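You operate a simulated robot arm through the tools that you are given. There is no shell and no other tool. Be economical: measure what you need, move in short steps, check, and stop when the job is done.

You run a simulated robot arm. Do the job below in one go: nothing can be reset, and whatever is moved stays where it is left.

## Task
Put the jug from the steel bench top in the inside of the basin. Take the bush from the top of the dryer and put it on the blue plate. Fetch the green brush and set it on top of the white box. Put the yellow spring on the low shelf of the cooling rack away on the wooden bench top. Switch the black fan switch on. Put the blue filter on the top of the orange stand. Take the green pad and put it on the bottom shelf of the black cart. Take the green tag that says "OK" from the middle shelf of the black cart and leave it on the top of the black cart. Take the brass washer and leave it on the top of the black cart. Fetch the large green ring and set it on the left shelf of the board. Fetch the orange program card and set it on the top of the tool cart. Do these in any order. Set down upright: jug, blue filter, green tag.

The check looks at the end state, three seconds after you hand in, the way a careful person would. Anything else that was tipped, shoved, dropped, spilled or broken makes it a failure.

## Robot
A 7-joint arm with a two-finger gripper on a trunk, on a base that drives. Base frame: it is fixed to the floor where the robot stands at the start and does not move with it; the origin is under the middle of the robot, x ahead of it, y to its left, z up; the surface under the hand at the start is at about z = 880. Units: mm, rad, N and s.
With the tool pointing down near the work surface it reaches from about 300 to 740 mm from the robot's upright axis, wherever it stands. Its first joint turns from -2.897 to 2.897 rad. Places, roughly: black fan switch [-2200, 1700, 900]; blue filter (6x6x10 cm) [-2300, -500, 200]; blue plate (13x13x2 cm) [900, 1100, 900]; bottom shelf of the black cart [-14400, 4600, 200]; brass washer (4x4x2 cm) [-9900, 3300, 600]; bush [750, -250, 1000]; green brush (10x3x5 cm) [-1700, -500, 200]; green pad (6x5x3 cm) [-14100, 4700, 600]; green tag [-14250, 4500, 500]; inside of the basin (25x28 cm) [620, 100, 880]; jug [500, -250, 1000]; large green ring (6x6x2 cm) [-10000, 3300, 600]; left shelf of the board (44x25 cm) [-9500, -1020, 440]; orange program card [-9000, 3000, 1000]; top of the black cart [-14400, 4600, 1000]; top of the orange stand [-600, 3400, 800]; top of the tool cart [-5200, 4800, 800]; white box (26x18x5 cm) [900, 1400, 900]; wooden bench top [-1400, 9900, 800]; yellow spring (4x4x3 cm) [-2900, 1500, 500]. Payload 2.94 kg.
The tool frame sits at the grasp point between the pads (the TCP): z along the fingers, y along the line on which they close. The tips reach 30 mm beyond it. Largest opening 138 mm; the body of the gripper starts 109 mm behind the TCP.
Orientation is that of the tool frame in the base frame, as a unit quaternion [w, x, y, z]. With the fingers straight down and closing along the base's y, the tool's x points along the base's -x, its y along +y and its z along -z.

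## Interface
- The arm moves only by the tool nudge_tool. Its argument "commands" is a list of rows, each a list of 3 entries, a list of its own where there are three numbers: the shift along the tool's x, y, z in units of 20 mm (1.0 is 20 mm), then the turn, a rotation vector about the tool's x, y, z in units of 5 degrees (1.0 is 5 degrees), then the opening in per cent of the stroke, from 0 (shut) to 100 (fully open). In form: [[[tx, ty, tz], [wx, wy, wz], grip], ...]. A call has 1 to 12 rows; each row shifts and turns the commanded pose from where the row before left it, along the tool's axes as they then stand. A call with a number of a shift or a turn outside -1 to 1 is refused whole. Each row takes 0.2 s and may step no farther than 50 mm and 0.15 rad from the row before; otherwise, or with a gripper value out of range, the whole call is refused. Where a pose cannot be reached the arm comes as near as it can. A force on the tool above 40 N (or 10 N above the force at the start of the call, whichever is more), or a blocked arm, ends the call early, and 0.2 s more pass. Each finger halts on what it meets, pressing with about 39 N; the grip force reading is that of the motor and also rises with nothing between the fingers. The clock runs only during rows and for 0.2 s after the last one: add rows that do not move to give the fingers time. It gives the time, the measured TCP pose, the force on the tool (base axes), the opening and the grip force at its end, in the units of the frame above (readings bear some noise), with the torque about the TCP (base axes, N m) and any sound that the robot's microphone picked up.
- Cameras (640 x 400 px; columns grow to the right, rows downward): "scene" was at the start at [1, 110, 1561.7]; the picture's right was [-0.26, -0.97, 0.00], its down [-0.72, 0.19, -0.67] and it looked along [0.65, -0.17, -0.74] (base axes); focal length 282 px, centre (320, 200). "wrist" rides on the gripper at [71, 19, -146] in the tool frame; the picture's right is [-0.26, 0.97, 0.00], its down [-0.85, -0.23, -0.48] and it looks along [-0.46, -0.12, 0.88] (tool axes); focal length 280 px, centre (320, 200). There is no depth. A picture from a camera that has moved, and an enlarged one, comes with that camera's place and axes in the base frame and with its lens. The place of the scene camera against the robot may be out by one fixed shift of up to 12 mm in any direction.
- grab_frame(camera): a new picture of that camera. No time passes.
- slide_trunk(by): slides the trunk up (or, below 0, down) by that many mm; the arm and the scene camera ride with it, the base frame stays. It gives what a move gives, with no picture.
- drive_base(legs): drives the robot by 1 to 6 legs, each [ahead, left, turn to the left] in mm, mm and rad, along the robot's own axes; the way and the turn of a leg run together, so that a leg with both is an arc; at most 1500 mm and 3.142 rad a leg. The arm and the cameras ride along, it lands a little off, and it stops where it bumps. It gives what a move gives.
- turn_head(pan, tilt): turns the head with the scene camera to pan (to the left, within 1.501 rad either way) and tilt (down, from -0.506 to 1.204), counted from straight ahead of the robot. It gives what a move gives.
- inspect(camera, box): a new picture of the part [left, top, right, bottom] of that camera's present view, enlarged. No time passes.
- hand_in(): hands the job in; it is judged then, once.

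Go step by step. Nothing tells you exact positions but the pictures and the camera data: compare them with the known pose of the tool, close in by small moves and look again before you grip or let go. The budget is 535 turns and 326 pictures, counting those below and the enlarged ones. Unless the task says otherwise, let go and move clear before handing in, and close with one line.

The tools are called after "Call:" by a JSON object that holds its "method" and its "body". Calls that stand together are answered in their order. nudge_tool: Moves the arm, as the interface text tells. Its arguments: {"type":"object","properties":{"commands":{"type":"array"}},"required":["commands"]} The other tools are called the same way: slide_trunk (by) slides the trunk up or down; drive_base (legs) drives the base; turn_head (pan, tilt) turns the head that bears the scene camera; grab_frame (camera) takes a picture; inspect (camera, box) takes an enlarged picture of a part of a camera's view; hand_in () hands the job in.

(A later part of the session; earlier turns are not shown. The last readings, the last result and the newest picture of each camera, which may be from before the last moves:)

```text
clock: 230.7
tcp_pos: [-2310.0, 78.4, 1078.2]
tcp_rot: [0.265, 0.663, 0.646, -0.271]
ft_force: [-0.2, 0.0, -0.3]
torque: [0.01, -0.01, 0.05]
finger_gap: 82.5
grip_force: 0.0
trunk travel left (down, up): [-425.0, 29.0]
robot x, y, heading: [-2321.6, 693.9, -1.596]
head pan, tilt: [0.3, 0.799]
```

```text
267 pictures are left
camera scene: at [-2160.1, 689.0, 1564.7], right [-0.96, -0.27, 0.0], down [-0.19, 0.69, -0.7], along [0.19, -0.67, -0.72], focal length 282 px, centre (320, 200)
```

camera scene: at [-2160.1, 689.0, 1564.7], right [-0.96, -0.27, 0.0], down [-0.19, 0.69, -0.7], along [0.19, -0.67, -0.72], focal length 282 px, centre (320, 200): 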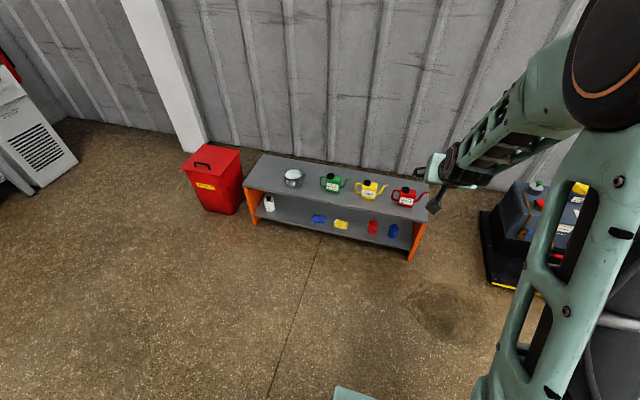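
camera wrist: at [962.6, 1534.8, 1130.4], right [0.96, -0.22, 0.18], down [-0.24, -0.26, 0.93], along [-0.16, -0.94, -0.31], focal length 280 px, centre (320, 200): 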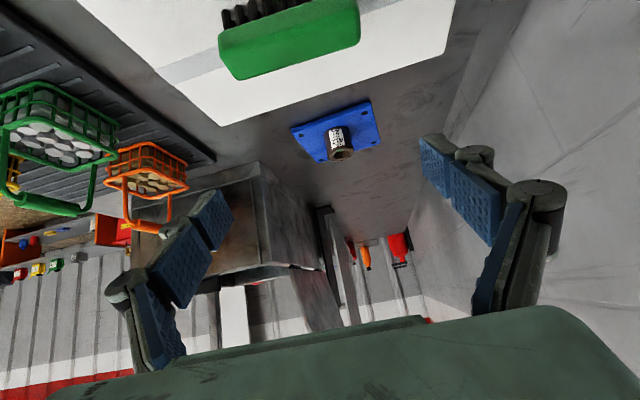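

Call:
{"method": "drive_base", "body": {"legs": [[385, 0, 0.022]]}}

Call:
{"method": "slide_trunk", "body": {"by": -400}}

Call:
{"method": "nudge_tool", "body": {"commands": [[[0.707, 0, 0.707], [0, 0, 0], 60], [[0.707, 0, 0.707], [0, 0, 0], 60], [[0.707, 0, 0.707], [0, 0, 0], 60], [[0.707, 0, 0.707], [0, 0, 0], 60], [[0.707, 0, 0.707], [0, 0, 0], 60], [[0.707, 0, 0.707], [0, 0, 0], 60], [[0.707, 0, 0.707], [0, 0, 0], 60], [[0.707, 0, 0.707], [0, 0, 0], 60], [[0.707, 0, 0.707], [0, 0, 0], 60], [[0.707, 0, 0.707], [0, 0, 0], 60], [[0.707, 0, 0.707], [0, 0, 0], 60], [[0.707, 0, 0.707], [0, 0, 0], 60]]}}

Call:
{"method": "grab_frame", "body": {"camera": "wrist"}}

```text
clock: 233.1
tcp_pos: [-2298.1, -303.2, 1077.7]
tcp_rot: [0.268, 0.655, 0.654, -0.268]
ft_force: [-0.2, 0.9, 0.3]
torque: [0.0, -0.02, -0.01]
finger_gap: 83.0
grip_force: 0.2
trunk travel left (down, up): [-425.0, 29.0]
robot x, y, heading: [-2329.1, 314.6, -1.575]
head pan, tilt: [0.3, 0.799]
```

```text
clock: 236.9
tcp_pos: [-2299.0, -300.8, 678.6]
tcp_rot: [0.267, 0.656, 0.654, -0.267]
ft_force: [-0.9, 0.2, 0.4]
torque: [0.01, -0.01, 0.02]
finger_gap: 82.8
grip_force: 0.0
trunk travel left (down, up): [-25.0, 429.0]
robot x, y, heading: [-2327.8, 308.9, -1.566]
head pan, tilt: [0.3, 0.799]
```

```text
clock: 239.6
tcp_pos: [-2298.8, -301.1, 438.9]
tcp_rot: [0.267, 0.655, 0.654, -0.268]
ft_force: [0.1, -0.3, -0.8]
torque: [0.04, -0.02, -0.02]
finger_gap: 82.9
grip_force: 0.1
trunk travel left (down, up): [-25.0, 429.0]
robot x, y, heading: [-2325.2, 312.2, -1.571]
head pan, tilt: [0.3, 0.799]
```

```text
266 pictures are left
camera wrist: at [-2279.9, -148.0, 493.8], right [0.96, -0.19, 0.18], down [-0.23, -0.27, 0.93], along [-0.13, -0.94, -0.31], focal length 280 px, centre (320, 200)
```

wrist: 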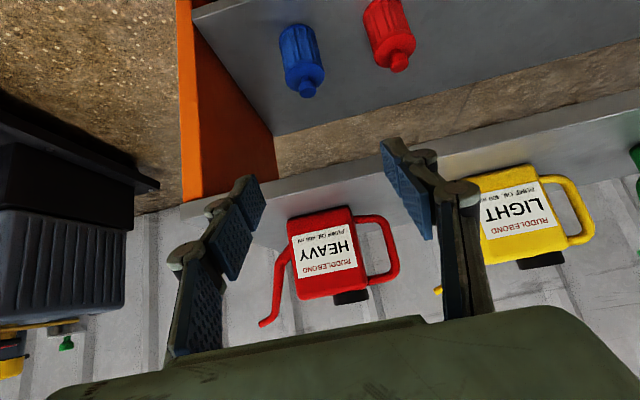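

Call:
{"method": "nudge_tool", "body": {"commands": [[[0.707, -0.1, 0.707], [0, 0, 0], 60], [[0.707, -0.1, 0.707], [0, 0, 0], 60], [[0.707, -0.1, 0.707], [0, 0, 0], 60], [[0.707, -0.1, 0.707], [0, 0, 0], 60], [[0.707, -0.1, 0.707], [0, 0, 0], 60], [[0.707, -0.1, 0.707], [0, 0, 0], 60], [[0.707, 0, 0.707], [0, 0, 0], 60], [[0.707, 0, 0.707], [0, 0, 0], 60]]}}

Call:
{"method": "grab_frame", "body": {"camera": "wrist"}}

```text
clock: 241.3
tcp_pos: [-2309.9, -299.3, 278.7]
tcp_rot: [0.268, 0.655, 0.654, -0.268]
ft_force: [0.0, 0.1, 0.6]
torque: [-0.01, -0.01, 0.02]
finger_gap: 83.1
grip_force: 0.1
trunk travel left (down, up): [-25.0, 429.0]
robot x, y, heading: [-2329.7, 314.5, -1.567]
head pan, tilt: [0.3, 0.799]
```

```text
265 pictures are left
camera wrist: at [-2292.1, -147.3, 333.2], right [0.96, -0.19, 0.18], down [-0.23, -0.27, 0.93], along [-0.13, -0.94, -0.31], focal length 280 px, centre (320, 200)
```

wrist: 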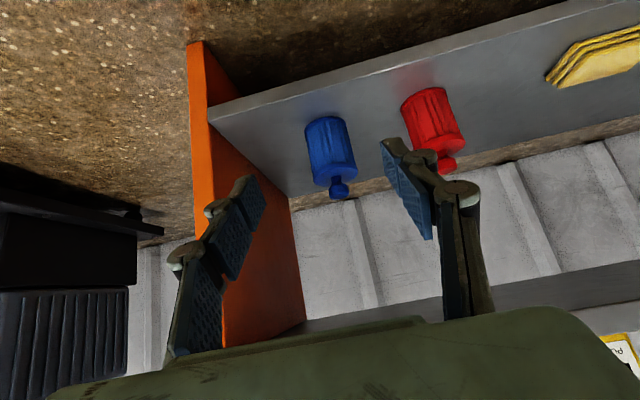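

Filter body centre ≈(-2312, -474, 164). Moving in.

Call:
{"method": "nudge_tool", "body": {"commands": [[[-0.212, -0.01, 0.914], [0, 0, 0], 60], [[-0.212, -0.01, 0.914], [0, 0, 0], 60], [[-0.212, -0.01, 0.914], [0, 0, 0], 60], [[-0.212, -0.01, 0.914], [0, 0, 0], 60], [[-0.212, -0.01, 0.914], [0, 0, 0], 60], [[-0.212, -0.01, 0.914], [0, 0, 0], 60], [[-0.212, -0.01, 0.914], [0, 0, 0], 60], [[-0.212, -0.01, 0.914], [0, 0, 0], 60]]}}

Call:
{"method": "grab_frame", "body": {"camera": "wrist"}}

```text
clock: 243.2
tcp_pos: [-2314.0, -426.4, 198.8]
tcp_rot: [0.267, 0.655, 0.654, -0.267]
ft_force: [-0.2, 0.1, 1.7]
torque: [0.02, -0.01, 0.01]
finger_gap: 82.8
grip_force: 0.1
trunk travel left (down, up): [-25.0, 429.0]
robot x, y, heading: [-2328.6, 311.7, -1.567]
head pan, tilt: [0.3, 0.799]
```

```text
264 pictures are left
camera wrist: at [-2294.6, -274.2, 253.2], right [0.96, -0.19, 0.18], down [-0.23, -0.27, 0.93], along [-0.13, -0.94, -0.31], focal length 280 px, centre (320, 200)
```

wrist: 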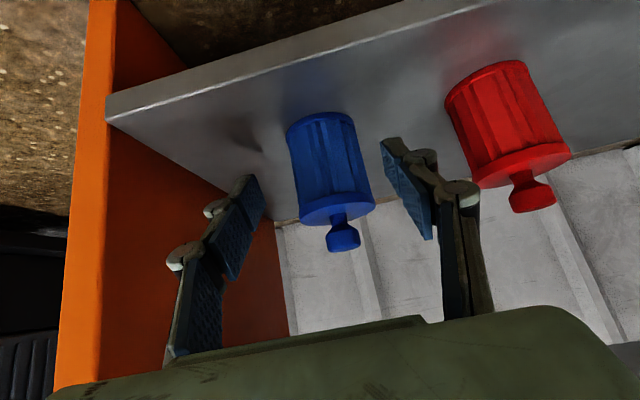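

Call:
{"method": "nudge_tool", "body": {"commands": [[[-0.2, 0.06, 0.883], [0, 0, 0], 60], [[-0.2, 0.06, 0.883], [0, 0, 0], 60], [[-0.2, 0.06, 0.883], [0, 0, 0], 60]]}}

Call:
{"method": "grab_frame", "body": {"camera": "wrist"}}

```text
clock: 243.9
tcp_pos: [-2308.2, -466.8, 172.3]
tcp_rot: [0.268, 0.654, 0.655, -0.267]
ft_force: [0.2, 0.2, 0.2]
torque: [0.01, 0.02, 0.02]
finger_gap: 82.8
grip_force: 0.1
out of reach, approached as far as the arm can: row 3
trunk travel left (down, up): [-25.0, 429.0]
robot x, y, heading: [-2329.5, 313.3, -1.569]
head pan, tilt: [0.3, 0.799]
```

```text
263 pictures are left
camera wrist: at [-2290.1, -314.8, 227.1], right [0.96, -0.19, 0.18], down [-0.23, -0.27, 0.93], along [-0.12, -0.94, -0.31], focal length 280 px, centre (320, 200)
```

wrist: 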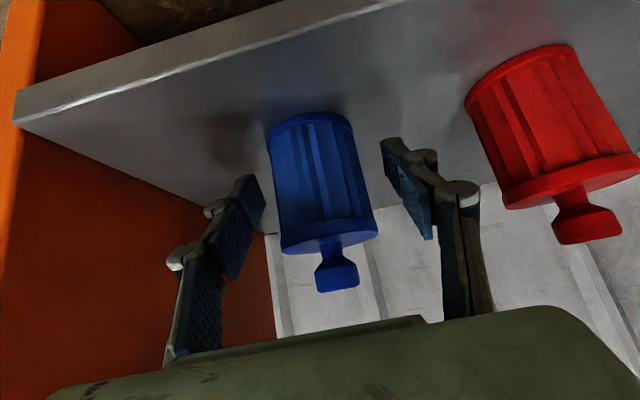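

At reach limit; the base creeps ahead 12 mm, then I close.

Call:
{"method": "drive_base", "body": {"legs": [[13, 0, 0]]}}

Call:
{"method": "grab_frame", "body": {"camera": "wrist"}}

```text
clock: 244.7
tcp_pos: [-2308.6, -479.0, 171.9]
tcp_rot: [0.267, 0.656, 0.654, -0.267]
ft_force: [-0.1, -0.3, -1.0]
torque: [0.02, -0.01, 0.03]
finger_gap: 82.7
grip_force: 0.1
trunk travel left (down, up): [-25.0, 429.0]
robot x, y, heading: [-2328.5, 300.2, -1.573]
head pan, tilt: [0.3, 0.799]
```

```text
262 pictures are left
camera wrist: at [-2290.4, -327.5, 226.9], right [0.96, -0.19, 0.18], down [-0.23, -0.27, 0.93], along [-0.13, -0.94, -0.31], focal length 280 px, centre (320, 200)
```

wrist: 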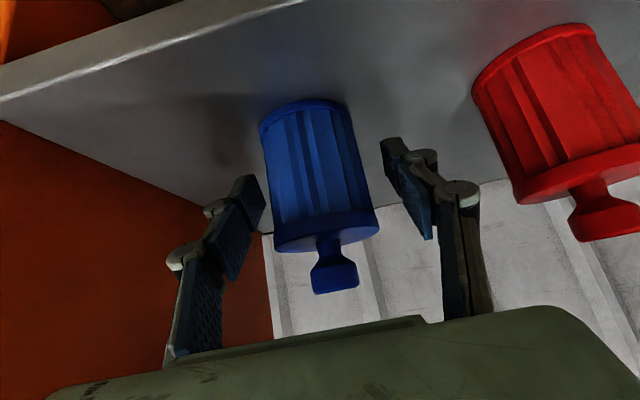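

Call:
{"method": "nudge_tool", "body": {"commands": [[[0, 0, 0], [0, 0, 0], 30], [[0, 0, 0], [0, 0, 0], 30], [[0, 0, 0], [0, 0, 0], 30], [[-0.25, 0, -0.25], [0, 0, 0], 30], [[-0.5, 0, -0.5], [0, 0, 0], 30]]}}

Call:
{"method": "grab_frame", "body": {"camera": "wrist"}}

```text
clock: 245.9
tcp_pos: [-2309.3, -479.2, 194.1]
tcp_rot: [0.266, 0.655, 0.655, -0.267]
ft_force: [0.7, -0.1, -1.6]
torque: [-0.1, 0.02, 0.03]
finger_gap: 54.0
grip_force: 39.4
trunk travel left (down, up): [-25.0, 429.0]
robot x, y, heading: [-2326.7, 302.6, -1.57]
head pan, tilt: [0.3, 0.799]
```

```text
261 pictures are left
camera wrist: at [-2290.6, -327.2, 248.7], right [0.96, -0.19, 0.18], down [-0.23, -0.27, 0.93], along [-0.13, -0.94, -0.31], focal length 280 px, centre (320, 200)
```

wrist: 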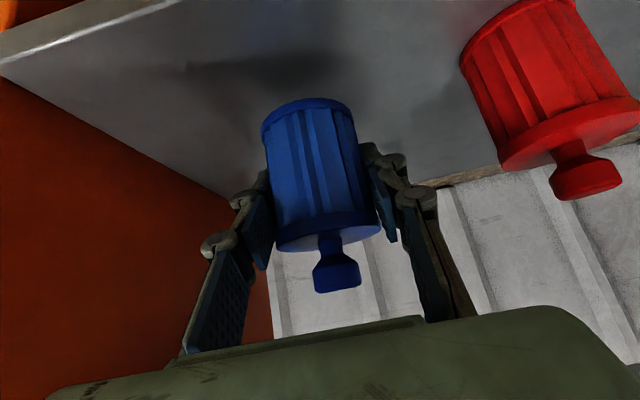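

Filter held. Backing out and up.

Call:
{"method": "nudge_tool", "body": {"commands": [[[0.35, 0, -0.92], [0, 0, 0], 30], [[0.35, 0, -0.92], [0, 0, 0], 30], [[0.35, 0, -0.92], [0, 0, 0], 30], [[0.35, 0, -0.92], [0, 0, 0], 30], [[0.35, 0, -0.92], [0, 0, 0], 30], [[0.35, 0, -0.92], [0, 0, 0], 30], [[0.35, 0, -0.92], [0, 0, 0], 30], [[0.35, 0, -0.92], [0, 0, 0], 30], [[0.35, 0, -0.92], [0, 0, 0], 30], [[0.35, 0, -0.92], [0, 0, 0], 30]]}}

Call:
{"method": "drive_base", "body": {"legs": [[-200, 0, 0]]}}

Call:
{"method": "slide_trunk", "body": {"by": 400}}

Call:
{"method": "nudge_tool", "body": {"commands": [[[-0.707, 0, -0.707], [0, 0, 0], 30], [[-0.707, 0, -0.707], [0, 0, 0], 30], [[-0.707, 0, -0.707], [0, 0, 0], 30], [[-0.707, 0, -0.707], [0, 0, 0], 30], [[-0.707, 0, -0.707], [0, 0, 0], 30], [[-0.707, 0, -0.707], [0, 0, 0], 30], [[-0.707, 0, -0.707], [0, 0, 0], 30], [[-0.707, 0, -0.707], [0, 0, 0], 30], [[-0.707, 0, -0.707], [0, 0, 0], 30], [[-0.707, 0, -0.707], [0, 0, 0], 30], [[-0.707, 0, -0.707], [0, 0, 0], 30], [[-0.707, 0, -0.707], [0, 0, 0], 30]]}}

Call:
{"method": "grab_frame", "body": {"camera": "wrist"}}

```text
clock: 248.1
tcp_pos: [-2308.0, -300.2, 277.1]
tcp_rot: [0.268, 0.655, 0.654, -0.267]
ft_force: [0.5, 0.1, -0.5]
torque: [-0.02, -0.03, -0.03]
finger_gap: 53.7
grip_force: 38.4
trunk travel left (down, up): [-25.0, 429.0]
robot x, y, heading: [-2329.0, 299.0, -1.574]
head pan, tilt: [0.3, 0.799]
```

```text
clock: 249.7
tcp_pos: [-2308.5, -98.7, 276.4]
tcp_rot: [0.267, 0.655, 0.654, -0.268]
ft_force: [-0.4, 0.3, -0.6]
torque: [0.02, -0.01, -0.01]
finger_gap: 53.9
grip_force: 39.4
trunk travel left (down, up): [-25.0, 429.0]
robot x, y, heading: [-2329.5, 503.6, -1.573]
head pan, tilt: [0.3, 0.799]
```

```text
clock: 253.6
tcp_pos: [-2308.8, -97.6, 675.6]
tcp_rot: [0.267, 0.655, 0.654, -0.267]
ft_force: [0.2, 0.3, -0.9]
torque: [0.01, 0.0, -0.01]
finger_gap: 53.8
grip_force: 38.8
trunk travel left (down, up): [-425.0, 29.0]
robot x, y, heading: [-2328.7, 500.9, -1.565]
head pan, tilt: [0.3, 0.799]
```

```text
clock: 256.1
tcp_pos: [-2306.9, -101.1, 915.5]
tcp_rot: [0.267, 0.655, 0.655, -0.267]
ft_force: [0.5, -0.9, -0.9]
torque: [-0.02, 0.0, -0.02]
finger_gap: 53.9
grip_force: 38.8
trunk travel left (down, up): [-425.0, 29.0]
robot x, y, heading: [-2329.7, 500.5, -1.567]
head pan, tilt: [0.3, 0.799]
```

```text
260 pictures are left
camera wrist: at [-2289.0, 52.4, 970.6], right [0.96, -0.19, 0.18], down [-0.23, -0.27, 0.93], along [-0.12, -0.94, -0.31], focal length 280 px, centre (320, 200)
```

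wrist: 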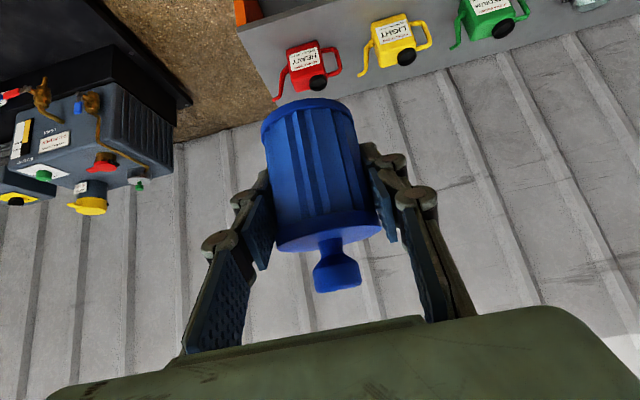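

Filter held upright. Next to the orange stand: strafe, turn about, drive up.

Call:
{"method": "drive_base", "body": {"legs": [[0, 1500, 0], [0, 330, 0], [0, 0, 3.14], [1500, 0, 0], [300, 0, 0]]}}

Call:
{"method": "turn_head", "body": {"pan": 0.2, "tilt": 0.6}}

Call:
{"method": "grab_frame", "body": {"camera": "scene"}}

```text
clock: 288.4
tcp_pos: [-585.7, 2899.7, 915.7]
tcp_rot: [-0.264, 0.661, -0.648, -0.269]
ft_force: [0.0, 0.4, -0.8]
torque: [-0.03, -0.01, 0.01]
finger_gap: 53.8
grip_force: 39.3
trunk travel left (down, up): [-425.0, 29.0]
robot x, y, heading: [-546.0, 2298.5, 1.594]
head pan, tilt: [0.3, 0.799]
```

```text
clock: 289.1
tcp_pos: [-585.3, 2901.7, 915.7]
tcp_rot: [-0.264, 0.662, -0.648, -0.27]
ft_force: [-0.5, -0.6, -0.3]
torque: [0.0, -0.02, -0.01]
finger_gap: 53.9
grip_force: 38.7
trunk travel left (down, up): [-425.0, 29.0]
robot x, y, heading: [-548.5, 2296.8, 1.591]
head pan, tilt: [0.201, 0.6]
```

```text
259 pictures are left
camera scene: at [-699.0, 2297.9, 1581.5], right [0.98, 0.22, 0.0], down [0.12, -0.55, -0.82], along [-0.18, 0.8, -0.57], focal length 282 px, centre (320, 200)
```

scene: 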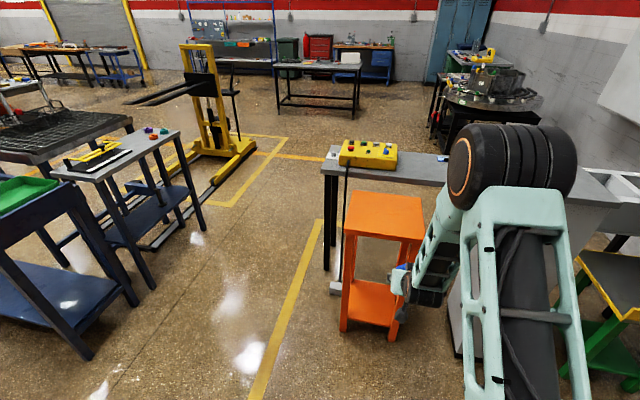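

Call:
{"method": "nudge_tool", "body": {"commands": [[[-0.707, 0, -0.707], [0, 0, 0], 30], [[-0.707, 0, -0.707], [0, 0, 0], 30], [[-0.707, 0, -0.707], [0, 0, 0], 30]]}}

Call:
{"method": "drive_base", "body": {"legs": [[400, 50, 0]]}}

Call:
{"method": "turn_head", "body": {"pan": 0.2, "tilt": 0.85}}

Call:
{"method": "grab_frame", "body": {"camera": "scene"}}

Call:
{"method": "grab_frame", "body": {"camera": "wrist"}}

```text
clock: 289.9
tcp_pos: [-586.0, 2901.8, 976.1]
tcp_rot: [-0.264, 0.662, -0.648, -0.27]
ft_force: [-0.4, -0.3, -1.3]
torque: [0.02, 0.01, 0.01]
finger_gap: 53.9
grip_force: 38.9
trunk travel left (down, up): [-425.0, 29.0]
robot x, y, heading: [-553.4, 2297.2, 1.594]
head pan, tilt: [0.201, 0.6]
```

```text
clock: 292.5
tcp_pos: [-642.9, 3307.4, 976.1]
tcp_rot: [-0.264, 0.661, -0.649, -0.269]
ft_force: [-0.2, -0.1, -1.2]
torque: [0.0, 0.01, 0.0]
finger_gap: 53.9
grip_force: 39.0
trunk travel left (down, up): [-425.0, 29.0]
robot x, y, heading: [-608.6, 2706.4, 1.585]
head pan, tilt: [0.201, 0.6]
```

```text
clock: 293.3
tcp_pos: [-642.4, 3306.6, 976.0]
tcp_rot: [-0.264, 0.661, -0.649, -0.27]
ft_force: [-0.1, 0.4, -1.5]
torque: [0.01, 0.02, -0.01]
finger_gap: 53.7
grip_force: 39.0
trunk travel left (down, up): [-425.0, 29.0]
robot x, y, heading: [-609.2, 2703.5, 1.592]
head pan, tilt: [0.201, 0.85]
```

```text
258 pictures are left
camera scene: at [-755.0, 2694.0, 1560.7], right [0.98, 0.22, 0.0], down [0.16, -0.73, -0.66], along [-0.14, 0.64, -0.75], focal length 282 px, centre (320, 200)
```

scene: 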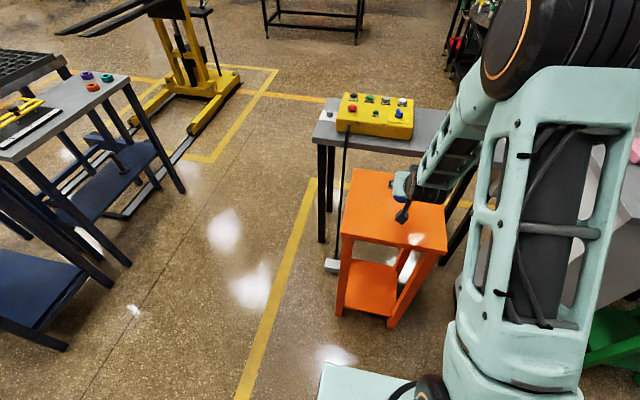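

```text
257 pictures are left
camera wrist: at [-659.3, 3153.8, 1031.0], right [-0.97, 0.17, 0.18], down [0.23, 0.28, 0.93], along [0.11, 0.95, -0.31], focal length 280 px, centre (320, 200)
```

wrist: 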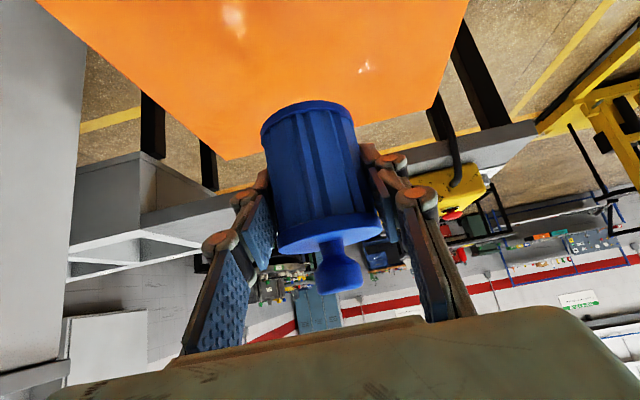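

The stand top is ~320 mm square, centred (-643, 3368), z≈812. I move forward 45 mm and lower.

Call:
{"method": "nudge_tool", "body": {"commands": [[[-0.8, 0, 0.8], [0, 0, 0], 30], [[-0.8, 0, 0.8], [0, 0, 0], 30], [[0.707, 0, 0.707], [0, 0, 0], 30], [[0.707, 0, 0.707], [0, 0, 0], 30], [[0.707, 0, 0.707], [0, 0, 0], 30], [[0.707, 0, 0.707], [0, 0, 0], 30], [[0.5, 0, 0.5], [0, 0, 0], 30]]}}

Call:
{"method": "inspect", "body": {"camera": "wrist", "box": [180, 40, 460, 240]}}

Call:
{"method": "grab_frame", "body": {"camera": "scene"}}

```text
clock: 294.9
tcp_pos: [-642.8, 3352.0, 883.0]
tcp_rot: [-0.265, 0.66, -0.649, -0.27]
ft_force: [0.0, -0.2, -0.6]
torque: [-0.02, -0.04, 0.02]
finger_gap: 54.0
grip_force: 39.4
trunk travel left (down, up): [-425.0, 29.0]
robot x, y, heading: [-614.5, 2703.5, 1.588]
head pan, tilt: [0.201, 0.85]
```

```text
2.00 times, centred on (320, 140) of wrist
camera zoom: at [-660.5, 3198.4, 937.1], right [-0.97, 0.17, 0.18], down [0.23, 0.28, 0.93], along [0.11, 0.95, -0.31], focal length 561 px, centre (320, 320)
```

zoom: 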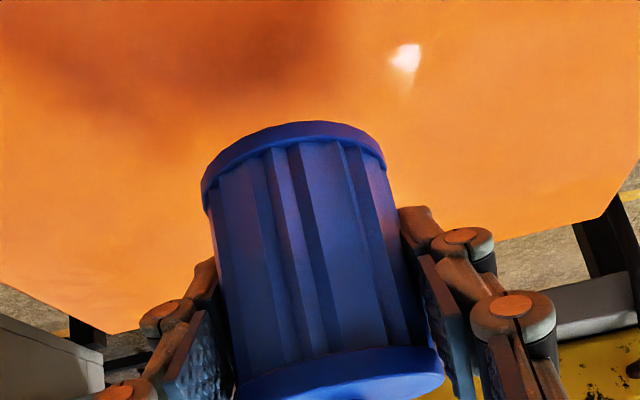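

```text
255 pictures are left
camera scene: at [-755.0, 2694.2, 1560.7], right [0.98, 0.22, 0.0], down [0.16, -0.73, -0.66], along [-0.14, 0.64, -0.75], focal length 282 px, centre (320, 200)
```

scene: 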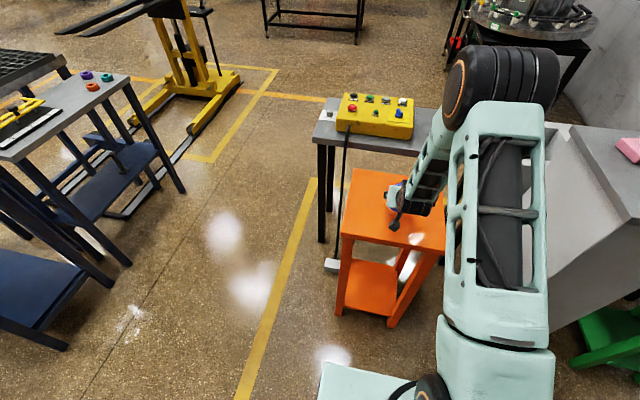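

Slow descent to contact.

Call:
{"method": "nudge_tool", "body": {"commands": [[[0.25, 0, 0.25], [0, 0, 0], 30], [[0.14, 0, 0.14], [0, 0, 0], 30], [[0.14, 0, 0.14], [0, 0, 0], 30], [[0.07, 0, 0.07], [0, 0, 0], 30], [[0.07, 0, 0.07], [0, 0, 0], 30]]}}

Call:
{"method": "nudge_tool", "body": {"commands": [[[0.07, 0, 0.07], [0, 0, 0], 30], [[0.07, 0, 0.07], [0, 0, 0], 30], [[0.07, 0, 0.07], [0, 0, 0], 30]]}}

Call:
{"method": "nudge_tool", "body": {"commands": [[[0.07, 0, 0.07], [0, 0, 0], 30], [[0.07, 0, 0.07], [0, 0, 0], 30]]}}

```text
clock: 296.1
tcp_pos: [-642.0, 3352.3, 862.9]
tcp_rot: [-0.264, 0.66, -0.649, -0.269]
ft_force: [0.1, 0.2, -0.5]
torque: [-0.01, -0.02, 0.01]
finger_gap: 54.2
grip_force: 38.6
trunk travel left (down, up): [-425.0, 29.0]
robot x, y, heading: [-609.0, 2703.2, 1.588]
head pan, tilt: [0.201, 0.85]
```

```text
clock: 296.9
tcp_pos: [-643.3, 3351.2, 856.7]
tcp_rot: [-0.264, 0.661, -0.649, -0.269]
ft_force: [-0.7, 0.1, -0.5]
torque: [0.0, 0.01, 0.01]
finger_gap: 53.7
grip_force: 39.4
trunk travel left (down, up): [-425.0, 29.0]
robot x, y, heading: [-605.9, 2706.2, 1.584]
head pan, tilt: [0.201, 0.85]
```

```text
clock: 297.5
tcp_pos: [-643.0, 3351.0, 853.7]
tcp_rot: [-0.265, 0.66, -0.649, -0.27]
ft_force: [0.3, 0.4, -1.0]
torque: [0.0, 0.04, -0.02]
finger_gap: 54.2
grip_force: 39.1
trunk travel left (down, up): [-425.0, 29.0]
robot x, y, heading: [-608.4, 2703.3, 1.59]
head pan, tilt: [0.201, 0.85]
```

Call:
{"method": "nudge_tool", "body": {"commands": [[[0.07, 0, 0.07], [0, 0, 0], 30], [[0.07, 0, 0.07], [0, 0, 0], 30], [[0.07, 0, 0.07], [0, 0, 0], 30]]}}

Call:
{"method": "inspect", "body": {"camera": "wrist", "box": [180, 40, 460, 240]}}

```text
clock: 298.3
tcp_pos: [-643.0, 3350.7, 847.6]
tcp_rot: [-0.265, 0.66, -0.65, -0.269]
ft_force: [-0.4, 0.5, -1.0]
torque: [0.01, 0.02, 0.06]
finger_gap: 53.9
grip_force: 39.1
trunk travel left (down, up): [-425.0, 29.0]
robot x, y, heading: [-608.3, 2701.9, 1.587]
head pan, tilt: [0.201, 0.85]
```

```text
2.00 times, centred on (320, 140) of wrist
camera zoom: at [-659.9, 3197.3, 901.8], right [-0.97, 0.17, 0.18], down [0.23, 0.28, 0.93], along [0.11, 0.95, -0.31], focal length 561 px, centre (320, 320)
```

zoom: 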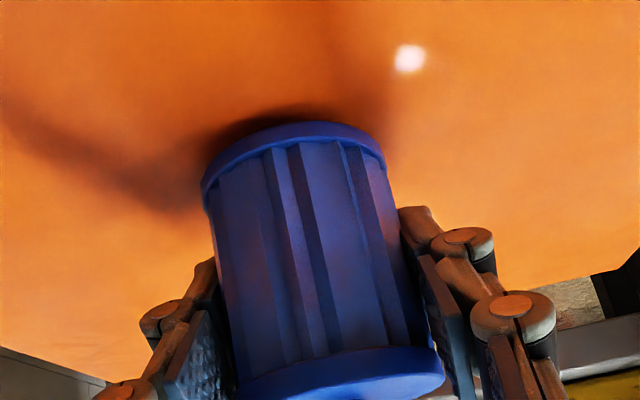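

Shadow closing in; a few more millimetres.

Call:
{"method": "nudge_tool", "body": {"commands": [[[0.07, 0, 0.07], [0, 0, 0], 30], [[0.07, 0, 0.07], [0, 0, 0], 30]]}}

Call:
{"method": "nudge_tool", "body": {"commands": [[[0.07, 0, 0.07], [0, 0, 0], 30], [[0.07, 0, 0.07], [0, 0, 0], 30]]}}

Call:
{"method": "nudge_tool", "body": {"commands": [[[0.07, 0, 0.07], [0, 0, 0], 30]]}}

Call:
{"method": "inspect", "body": {"camera": "wrist", "box": [180, 40, 460, 240]}}

```text
clock: 298.9
tcp_pos: [-643.2, 3350.7, 842.7]
tcp_rot: [-0.264, 0.661, -0.649, -0.269]
ft_force: [0.9, 0.3, -0.5]
torque: [0.0, -0.03, -0.04]
finger_gap: 54.2
grip_force: 38.6
trunk travel left (down, up): [-425.0, 29.0]
robot x, y, heading: [-615.4, 2705.9, 1.587]
head pan, tilt: [0.201, 0.85]
```

```text
clock: 299.5
tcp_pos: [-642.3, 3350.0, 841.7]
tcp_rot: [-0.267, 0.659, -0.648, -0.272]
ft_force: [0.2, -3.4, 11.9]
torque: [-0.01, 0.33, 0.05]
finger_gap: 54.0
grip_force: 38.9
trunk travel left (down, up): [-425.0, 29.0]
robot x, y, heading: [-608.9, 2702.3, 1.588]
head pan, tilt: [0.201, 0.85]
```

```text
clock: 299.9
tcp_pos: [-642.4, 3350.1, 841.8]
tcp_rot: [-0.267, 0.659, -0.648, -0.273]
ft_force: [-0.1, -3.6, 21.7]
torque: [0.08, 0.4, -0.01]
finger_gap: 53.8
grip_force: 39.1
trunk travel left (down, up): [-425.0, 29.0]
robot x, y, heading: [-611.3, 2705.9, 1.59]
head pan, tilt: [0.201, 0.85]
```

```text
2.00 times, centred on (320, 140) of wrist
camera zoom: at [-660.5, 3197.0, 894.7], right [-0.97, 0.17, 0.19], down [0.23, 0.27, 0.94], along [0.11, 0.95, -0.3], focal length 561 px, centre (320, 320)
```

zoom: 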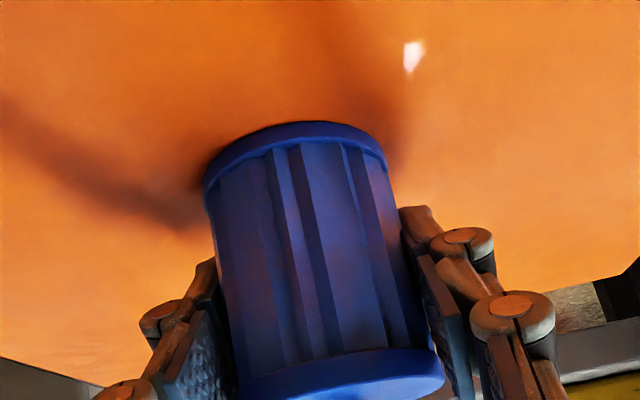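

Firm contact. Relieve the pressure, open, and back out along the fingers' slope.

Call:
{"method": "nudge_tool", "body": {"commands": [[[-0.1, 0, -0.1], [0, 0, 0], 30], [[0, 0, 0], [0, 0, 0], 62], [[0, 0, 0], [0, 0, 0], 62], [[0, 0, 0], [0, 0, 0], 62], [[0, 0, -1], [0, 0, 0], 62], [[0, 0, -1], [0, 0, 0], 62], [[0, 0, -1], [0, 0, 0], 62], [[0, 0, -1], [0, 0, 0], 62], [[0, 0, -1], [0, 0, 0], 62], [[0, 0, -1], [0, 0, 0], 62]]}}

Call:
{"method": "grab_frame", "body": {"camera": "wrist"}}

```text
clock: 302.1
tcp_pos: [-639.6, 3267.2, 925.4]
tcp_rot: [-0.265, 0.66, -0.649, -0.269]
ft_force: [0.7, 1.0, -0.6]
torque: [0.01, 0.02, 0.01]
finger_gap: 85.6
grip_force: 0.1
trunk travel left (down, up): [-425.0, 29.0]
robot x, y, heading: [-609.2, 2705.9, 1.591]
head pan, tilt: [0.201, 0.85]
```

```text
252 pictures are left
camera wrist: at [-657.8, 3113.6, 980.6], right [-0.97, 0.17, 0.18], down [0.23, 0.28, 0.93], along [0.11, 0.95, -0.31], focal length 280 px, centre (320, 200)
```

wrist: 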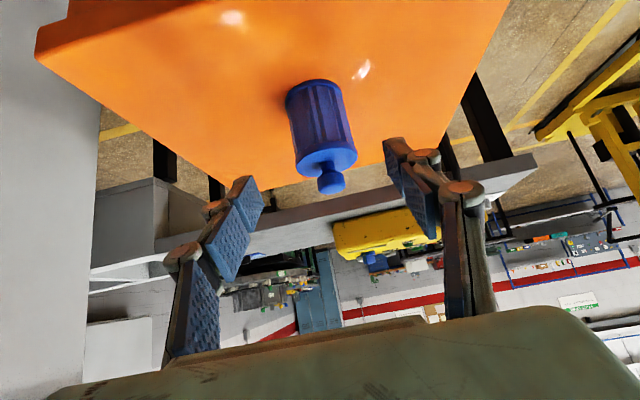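

The filter stands on the orange stand. Now to the cooling rack: back off, turn about and drive to its +y side.

Call:
{"method": "drive_base", "body": {"legs": [[-450, 0, 0], [0, 0, 3.12], [0, -1300, 0]]}}

Call:
{"method": "turn_head", "body": {"pan": -0.4, "tilt": 0.6}}

Call:
{"method": "grab_frame", "body": {"camera": "scene"}}

```text
clock: 321.7
tcp_pos: [-1791.9, 1702.0, 926.7]
tcp_rot: [0.274, 0.647, 0.663, -0.259]
ft_force: [11.4, 3.2, 0.0]
torque: [-0.11, 0.32, -0.32]
finger_gap: 84.0
grip_force: 0.0
trunk travel left (down, up): [-425.0, 29.0]
robot x, y, heading: [-1829.1, 2264.8, -1.576]
head pan, tilt: [0.201, 0.85]
stopped in leg 3: the force on the tool passed its limit at 44 N (the readings are from after the stop); the commanded pose is now the measured one
```

```text
clock: 322.7
tcp_pos: [-1796.2, 1701.1, 925.9]
tcp_rot: [0.273, 0.648, 0.661, -0.262]
ft_force: [16.2, 3.9, -1.0]
torque: [-0.09, 0.37, -0.59]
finger_gap: 81.2
grip_force: 0.0
trunk travel left (down, up): [-425.0, 29.0]
robot x, y, heading: [-1827.2, 2262.6, -1.579]
head pan, tilt: [-0.4, 0.6]
```

```text
251 pictures are left
camera scene: at [-1721.6, 2257.3, 1581.3], right [-0.92, 0.39, 0.0], down [0.22, 0.52, -0.83], along [-0.33, -0.76, -0.56], focal length 282 px, centre (320, 200)
```

scene: 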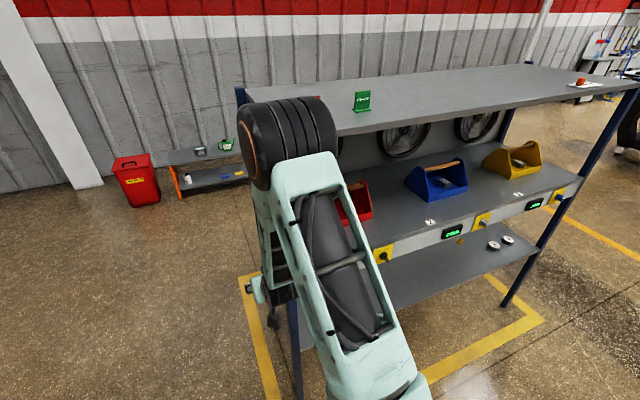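

The hand touched the rack's end post; I back off at once.

Call:
{"method": "drive_base", "body": {"legs": [[0, 120, 0]]}}

Call:
{"method": "drive_base", "body": {"legs": [[-150, 0, 0]]}}

Call:
{"method": "grab_frame", "body": {"camera": "scene"}}

Call:
{"method": "inspect", "body": {"camera": "scene", "box": [300, 60, 640, 320]}}

```text
clock: 324.4
tcp_pos: [-1677.7, 1700.5, 925.4]
tcp_rot: [0.272, 0.649, 0.661, -0.261]
ft_force: [0.6, 0.7, -0.6]
torque: [0.0, 0.05, -0.02]
finger_gap: 85.4
grip_force: 0.0
trunk travel left (down, up): [-425.0, 29.0]
robot x, y, heading: [-1709.3, 2259.0, -1.577]
head pan, tilt: [-0.4, 0.6]
```

```text
clock: 325.8
tcp_pos: [-1677.3, 1850.8, 925.8]
tcp_rot: [0.273, 0.649, 0.661, -0.26]
ft_force: [-0.4, -0.1, -0.5]
torque: [0.01, -0.01, 0.01]
finger_gap: 85.7
grip_force: 0.2
trunk travel left (down, up): [-425.0, 29.0]
robot x, y, heading: [-1710.4, 2415.9, -1.579]
head pan, tilt: [-0.4, 0.6]
```

```text
250 pictures are left
camera scene: at [-1604.1, 2407.0, 1581.6], right [-0.92, 0.4, 0.0], down [0.22, 0.52, -0.83], along [-0.33, -0.76, -0.56], focal length 282 px, centre (320, 200)
```

scene: 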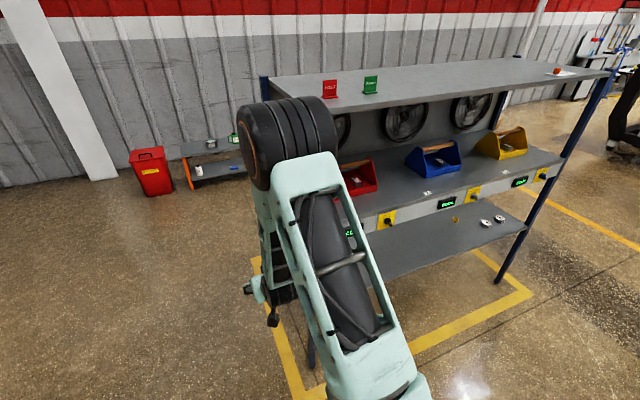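

```text
1.54 times, centred on (470, 190) of scene
camera zoom: at [-1604.1, 2407.0, 1581.6], right [-0.92, 0.4, 0.0], down [0.22, 0.52, -0.83], along [-0.33, -0.76, -0.56], focal length 434 px, centre (89, 215)
```

zoom: 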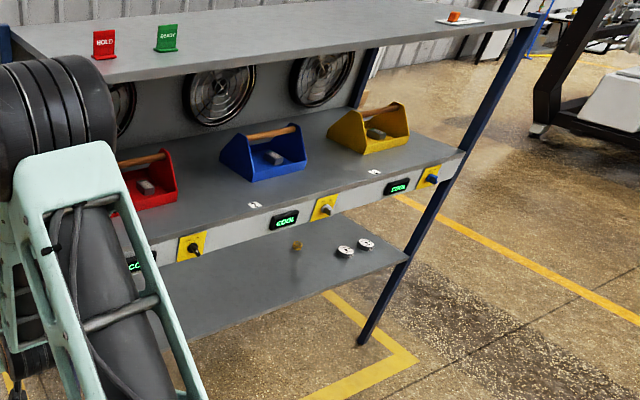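

The black knob is at about (-2197, 1700, 890) on the fascia; the spring is at about (-2875, 1513) on the low shelf. I slide right to face the black knob.

Call:
{"method": "drive_base", "body": {"legs": [[0, -500, 0]]}}

Call:
{"method": "grab_frame", "body": {"camera": "wrist"}}

Call:
{"method": "turn_head", "body": {"pan": 0.1, "tilt": 0.7}}

Call:
{"method": "grab_frame", "body": {"camera": "scene"}}

```text
clock: 330.7
tcp_pos: [-2189.1, 1856.8, 925.6]
tcp_rot: [0.271, 0.653, 0.657, -0.262]
ft_force: [0.0, 0.5, -0.2]
torque: [-0.01, -0.01, 0.02]
finger_gap: 85.5
grip_force: 0.1
trunk travel left (down, up): [-425.0, 29.0]
robot x, y, heading: [-2213.3, 2420.5, -1.59]
head pan, tilt: [-0.4, 0.6]
```

```text
248 pictures are left
camera wrist: at [-2173.1, 2009.5, 980.6], right [0.97, -0.18, 0.19], down [-0.24, -0.28, 0.93], along [-0.11, -0.94, -0.31], focal length 280 px, centre (320, 200)
```

wrist: 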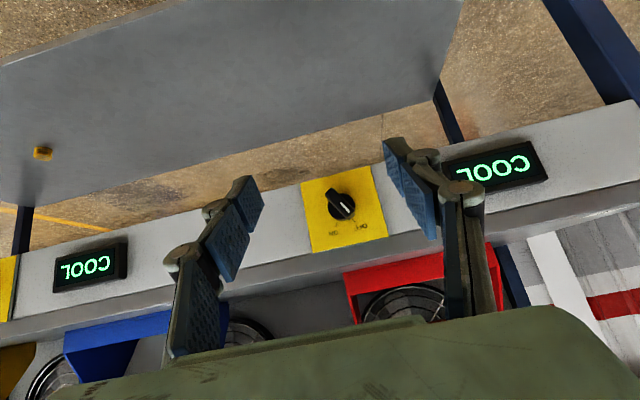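

```text
clock: 331.6
tcp_pos: [-2189.8, 1858.0, 924.7]
tcp_rot: [0.271, 0.652, 0.658, -0.261]
ft_force: [-0.5, -0.4, 0.2]
torque: [0.01, -0.01, -0.01]
finger_gap: 85.5
grip_force: 0.0
trunk travel left (down, up): [-425.0, 29.0]
robot x, y, heading: [-2214.3, 2417.2, -1.596]
head pan, tilt: [0.099, 0.7]
```

```text
247 pictures are left
camera scene: at [-2066.9, 2407.6, 1572.9], right [-1.0, -0.08, 0.0], down [-0.05, 0.64, -0.77], along [0.06, -0.76, -0.64], focal length 282 px, centre (320, 200)
```

scene: 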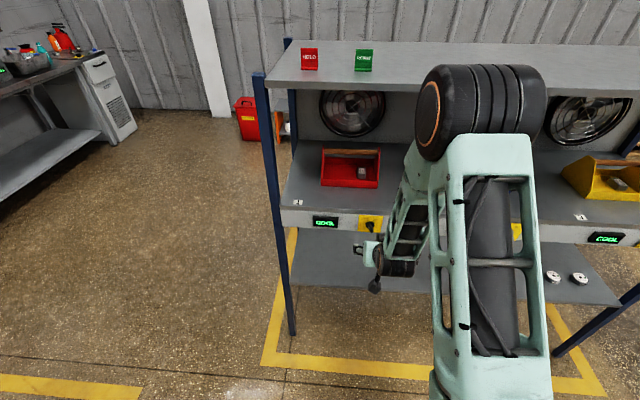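

Call:
{"method": "inspect", "body": {"camera": "wrist", "box": [290, 150, 400, 260]}}

Call:
{"method": "inspect", "body": {"camera": "scene", "box": [340, 200, 410, 250]}}

```text
3.64 times, centred on (345, 205) of wrist
camera zoom: at [-2173.1, 2009.5, 980.6], right [0.97, -0.18, 0.19], down [-0.24, -0.28, 0.93], along [-0.11, -0.94, -0.31], focal length 1020 px, centre (229, 182)
```

zoom: 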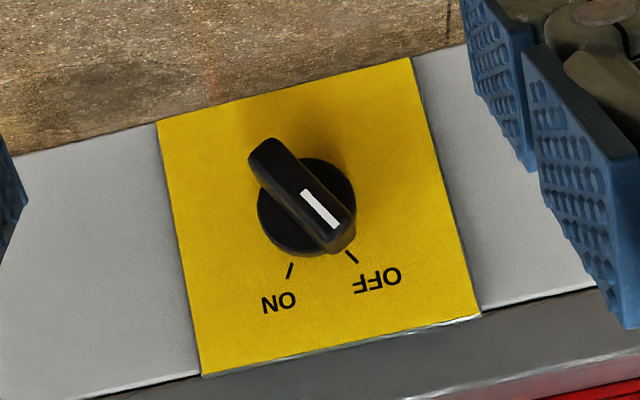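

```text
8.00 times, centred on (375, 225) of scene
camera zoom: at [-2066.9, 2407.6, 1572.9], right [-1.0, -0.08, 0.0], down [-0.05, 0.64, -0.77], along [0.06, -0.76, -0.64], focal length 2258 px, centre (-120, 0)
```

zoom: 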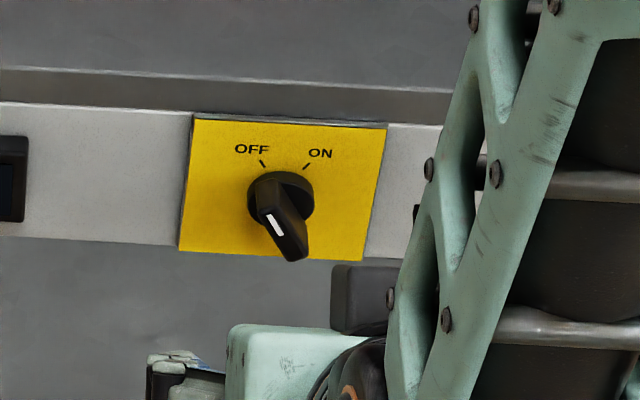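

The black knob (centre ≈(-2185, 1725, 900)) points at OFF, 27° left of vertical; ON is 27° right. I'll level the tool to point at it, roll to match the bar, grip and turn clockwise.

Call:
{"method": "nudge_tool", "body": {"commands": [[[0, 0, 0], [0, -1, 0], 30], [[0, 0, 0], [0, -1, 0], 30], [[0, 0, 0], [0, -1, 0], 30], [[0, 0, 0], [0, -1, 0], 30], [[0, 0, 0], [0, -1, 0], 30], [[0, 0, 0], [0, -1, 0], 30], [[0, 0, 0], [0, -1, 0], 30], [[0, 0, 0], [0, -1, 0], 30], [[0, 0, 0], [0, -1, 0], 30]]}}

Call:
{"method": "grab_frame", "body": {"camera": "wrist"}}

```text
clock: 333.6
tcp_pos: [-2189.2, 1856.1, 926.8]
tcp_rot: [0.503, 0.502, 0.503, -0.492]
ft_force: [-0.5, -0.2, 0.0]
torque: [-0.01, 0.02, 0.0]
finger_gap: 41.5
grip_force: 0.1
trunk travel left (down, up): [-425.0, 29.0]
robot x, y, heading: [-2215.3, 2421.3, -1.587]
head pan, tilt: [0.099, 0.7]
```

```text
244 pictures are left
camera wrist: at [-2171.4, 2003.0, 857.3], right [0.96, 0.01, 0.27], down [-0.24, 0.46, 0.85], along [-0.12, -0.89, 0.45], focal length 280 px, centre (320, 200)
```

wrist: 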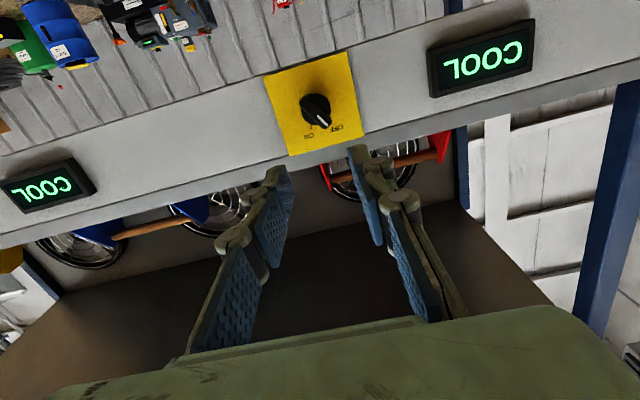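

Call:
{"method": "nudge_tool", "body": {"commands": [[[0.65, 0.1, 1], [0, 0, 0], 30], [[0.65, 0.1, 1], [0, 0, 0], 30], [[0, 0, 0], [0, 0, -1], 30], [[0, 0, 0], [0, 0, -1], 30], [[0, 0, 0], [0, 0, -1], 30], [[0, 0, 0], [0, 0, -1], 30], [[0, 0, 0], [0, 0, -1], 30], [[0, 0, 0], [0, 0, -0.4], 30]]}}

Call:
{"method": "grab_frame", "body": {"camera": "wrist"}}

```text
clock: 335.4
tcp_pos: [-2183.6, 1817.3, 898.4]
tcp_rot: [0.372, 0.371, 0.607, -0.596]
ft_force: [0.4, -0.5, 0.0]
torque: [0.01, -0.03, 0.04]
finger_gap: 41.4
grip_force: 0.1
trunk travel left (down, up): [-425.0, 29.0]
robot x, y, heading: [-2214.6, 2419.7, -1.587]
head pan, tilt: [0.099, 0.7]
```

```text
243 pictures are left
camera wrist: at [-2201.4, 1963.7, 829.0], right [0.98, 0.01, -0.2], down [0.17, 0.47, 0.87], along [0.1, -0.88, 0.46], focal length 280 px, centre (320, 200)
```

wrist: 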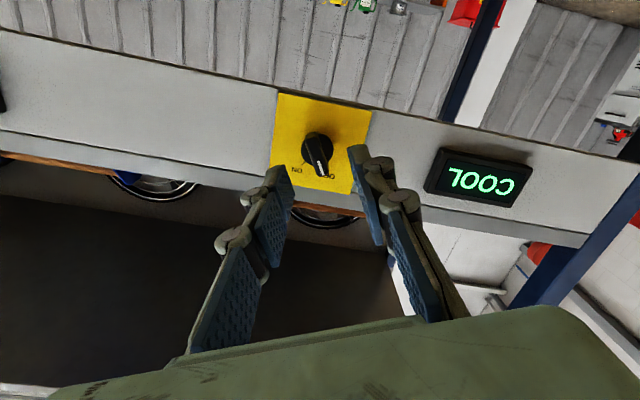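

Call:
{"method": "nudge_tool", "body": {"commands": [[[-0.2, -0.1, 0.9], [0, 0, 0], 30], [[0, 0, 0.9], [0, 0, 0], 30], [[0, 0, 0.9], [0, 0, 0], 30]]}}

Call:
{"method": "grab_frame", "body": {"camera": "wrist"}}

```text
clock: 336.2
tcp_pos: [-2183.3, 1763.7, 902.3]
tcp_rot: [0.372, 0.372, 0.606, -0.596]
ft_force: [-0.4, -0.7, 0.0]
torque: [-0.01, 0.01, 0.0]
finger_gap: 41.4
grip_force: 0.1
trunk travel left (down, up): [-425.0, 29.0]
robot x, y, heading: [-2215.2, 2416.3, -1.591]
head pan, tilt: [0.099, 0.7]
```

```text
242 pictures are left
camera wrist: at [-2200.0, 1910.2, 832.7], right [0.98, 0.01, -0.2], down [0.17, 0.47, 0.87], along [0.1, -0.88, 0.46], focal length 280 px, centre (320, 200)
```

wrist: 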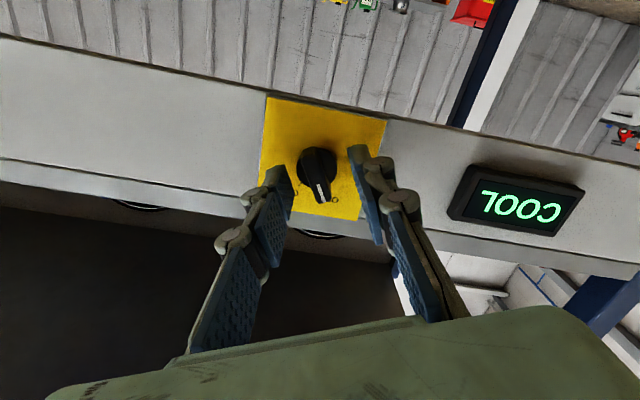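

Call:
{"method": "nudge_tool", "body": {"commands": [[[-0.1, -0.08, 0.6], [0, 0, 0], 30], [[0, 0, 0.5], [0, 0, 0], 30]]}}

Call:
{"method": "inspect", "body": {"camera": "wrist", "box": [240, 90, 400, 250]}}

```text
clock: 336.8
tcp_pos: [-2185.3, 1755.1, 903.2]
tcp_rot: [0.371, 0.373, 0.607, -0.595]
ft_force: [-1.8, 24.8, 7.4]
torque: [-1.09, -0.32, -0.5]
finger_gap: 28.7
grip_force: 24.0
trunk travel left (down, up): [-425.0, 29.0]
robot x, y, heading: [-2215.7, 2420.1, -1.589]
head pan, tilt: [0.099, 0.7]
stopped in row 2: the force on the tool passed its limit at 52 N (the readings are from after the stop); the commanded pose is now the measured one
```

```text
2.50 times, centred on (320, 170) of wrist
camera zoom: at [-2201.7, 1901.8, 834.4], right [0.98, 0.01, -0.2], down [0.17, 0.46, 0.87], along [0.1, -0.89, 0.45], focal length 701 px, centre (320, 275)
```

zoom: 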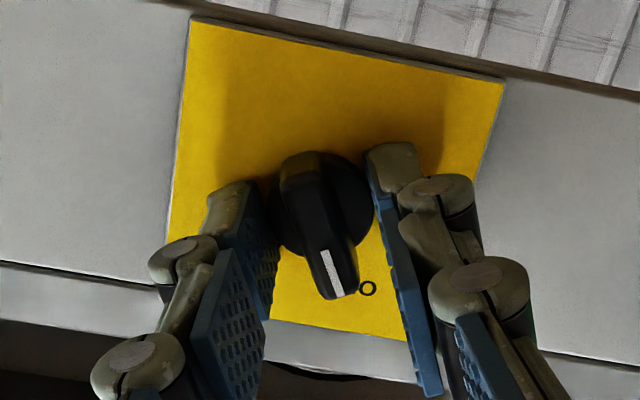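

The fingertips reached the panel. I back off 10 mm and close on the bar.

Call:
{"method": "nudge_tool", "body": {"commands": [[[0, 0, -0.55], [0, 0, 0], 30], [[0, 0, 0], [0, 0, 0], 30]]}}

Call:
{"method": "nudge_tool", "body": {"commands": [[[0, 0, 0], [0, 0, 0], 2], [[0, 0, 0], [0, 0, 0], 2], [[0, 0, 0], [0, 0, 0], 2]]}}

Call:
{"method": "inspect", "body": {"camera": "wrist", "box": [240, 90, 400, 250]}}

```text
clock: 337.4
tcp_pos: [-2183.9, 1762.5, 900.5]
tcp_rot: [0.371, 0.373, 0.61, -0.593]
ft_force: [-0.1, 0.8, -0.6]
torque: [0.02, 0.02, 0.04]
finger_gap: 41.4
grip_force: 0.1
trunk travel left (down, up): [-425.0, 29.0]
robot x, y, heading: [-2215.5, 2418.2, -1.585]
head pan, tilt: [0.099, 0.7]
```

```text
clock: 338.2
tcp_pos: [-2186.1, 1762.3, 902.0]
tcp_rot: [0.37, 0.373, 0.609, -0.594]
ft_force: [-7.1, 4.1, 2.2]
torque: [-0.17, 0.05, -0.15]
finger_gap: 10.4
grip_force: 37.8
trunk travel left (down, up): [-425.0, 29.0]
robot x, y, heading: [-2214.5, 2419.2, -1.588]
head pan, tilt: [0.099, 0.7]
```

```text
2.50 times, centred on (320, 170) of wrist
camera zoom: at [-2202.0, 1910.0, 833.0], right [0.98, 0.01, -0.2], down [0.17, 0.46, 0.87], along [0.1, -0.89, 0.45], focal length 701 px, centre (320, 275)
```

zoom: 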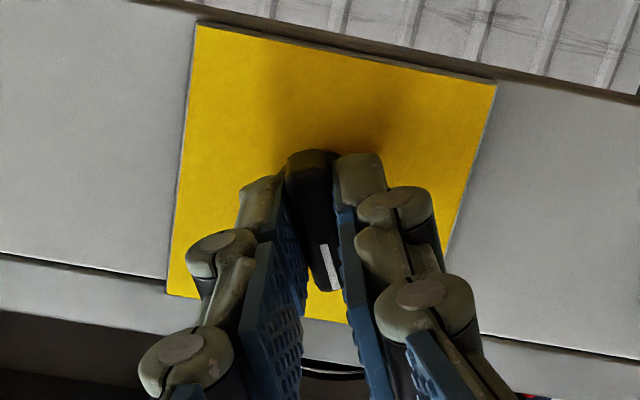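

Bar gripped (gap 10.4 mm). Turning clockwise.

Call:
{"method": "nudge_tool", "body": {"commands": [[[0, 0, 0], [0, 0, 1], 2], [[0, 0, 0], [0, 0, 1], 2], [[0, 0, 0], [0, 0, 1], 2], [[0, 0, 0], [0, 0, 1], 2], [[0, 0, 0], [0, 0, 1], 2], [[0, 0, 0], [0, 0, 1], 2]]}}

Call:
{"method": "nudge_tool", "body": {"commands": [[[0, 0, 0], [0, 0, 1], 2], [[0, 0, 0], [0, 0, 1], 2], [[0, 0, 0], [0, 0, 1], 2], [[0, 0, 0], [0, 0, 1], 2], [[0, 0, 0], [0, 0, 1], 2]]}}

Call:
{"method": "grab_frame", "body": {"camera": "wrist"}}

```text
clock: 339.6
tcp_pos: [-2185.4, 1763.8, 901.4]
tcp_rot: [0.513, 0.519, 0.491, -0.476]
ft_force: [-6.5, 9.7, 1.2]
torque: [-0.76, 0.0, -0.24]
finger_gap: 10.7
grip_force: 38.1
trunk travel left (down, up): [-425.0, 29.0]
robot x, y, heading: [-2213.1, 2422.3, -1.591]
head pan, tilt: [0.099, 0.7]
```

```text
clock: 340.8
tcp_pos: [-2185.6, 1763.1, 902.0]
tcp_rot: [0.604, 0.612, 0.368, -0.354]
ft_force: [-3.3, 1.6, 2.9]
torque: [0.17, 0.01, 0.05]
finger_gap: 10.6
grip_force: 37.9
trunk travel left (down, up): [-425.0, 29.0]
robot x, y, heading: [-2214.3, 2418.6, -1.587]
head pan, tilt: [0.099, 0.7]
```

```text
239 pictures are left
camera wrist: at [-2136.7, 1910.1, 851.9], right [0.72, -0.01, 0.69], down [-0.61, 0.46, 0.64], along [-0.32, -0.89, 0.33], focal length 280 px, centre (320, 200)
```

wrist: 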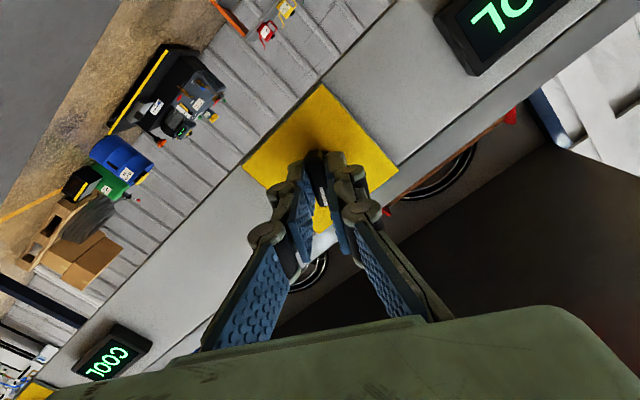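

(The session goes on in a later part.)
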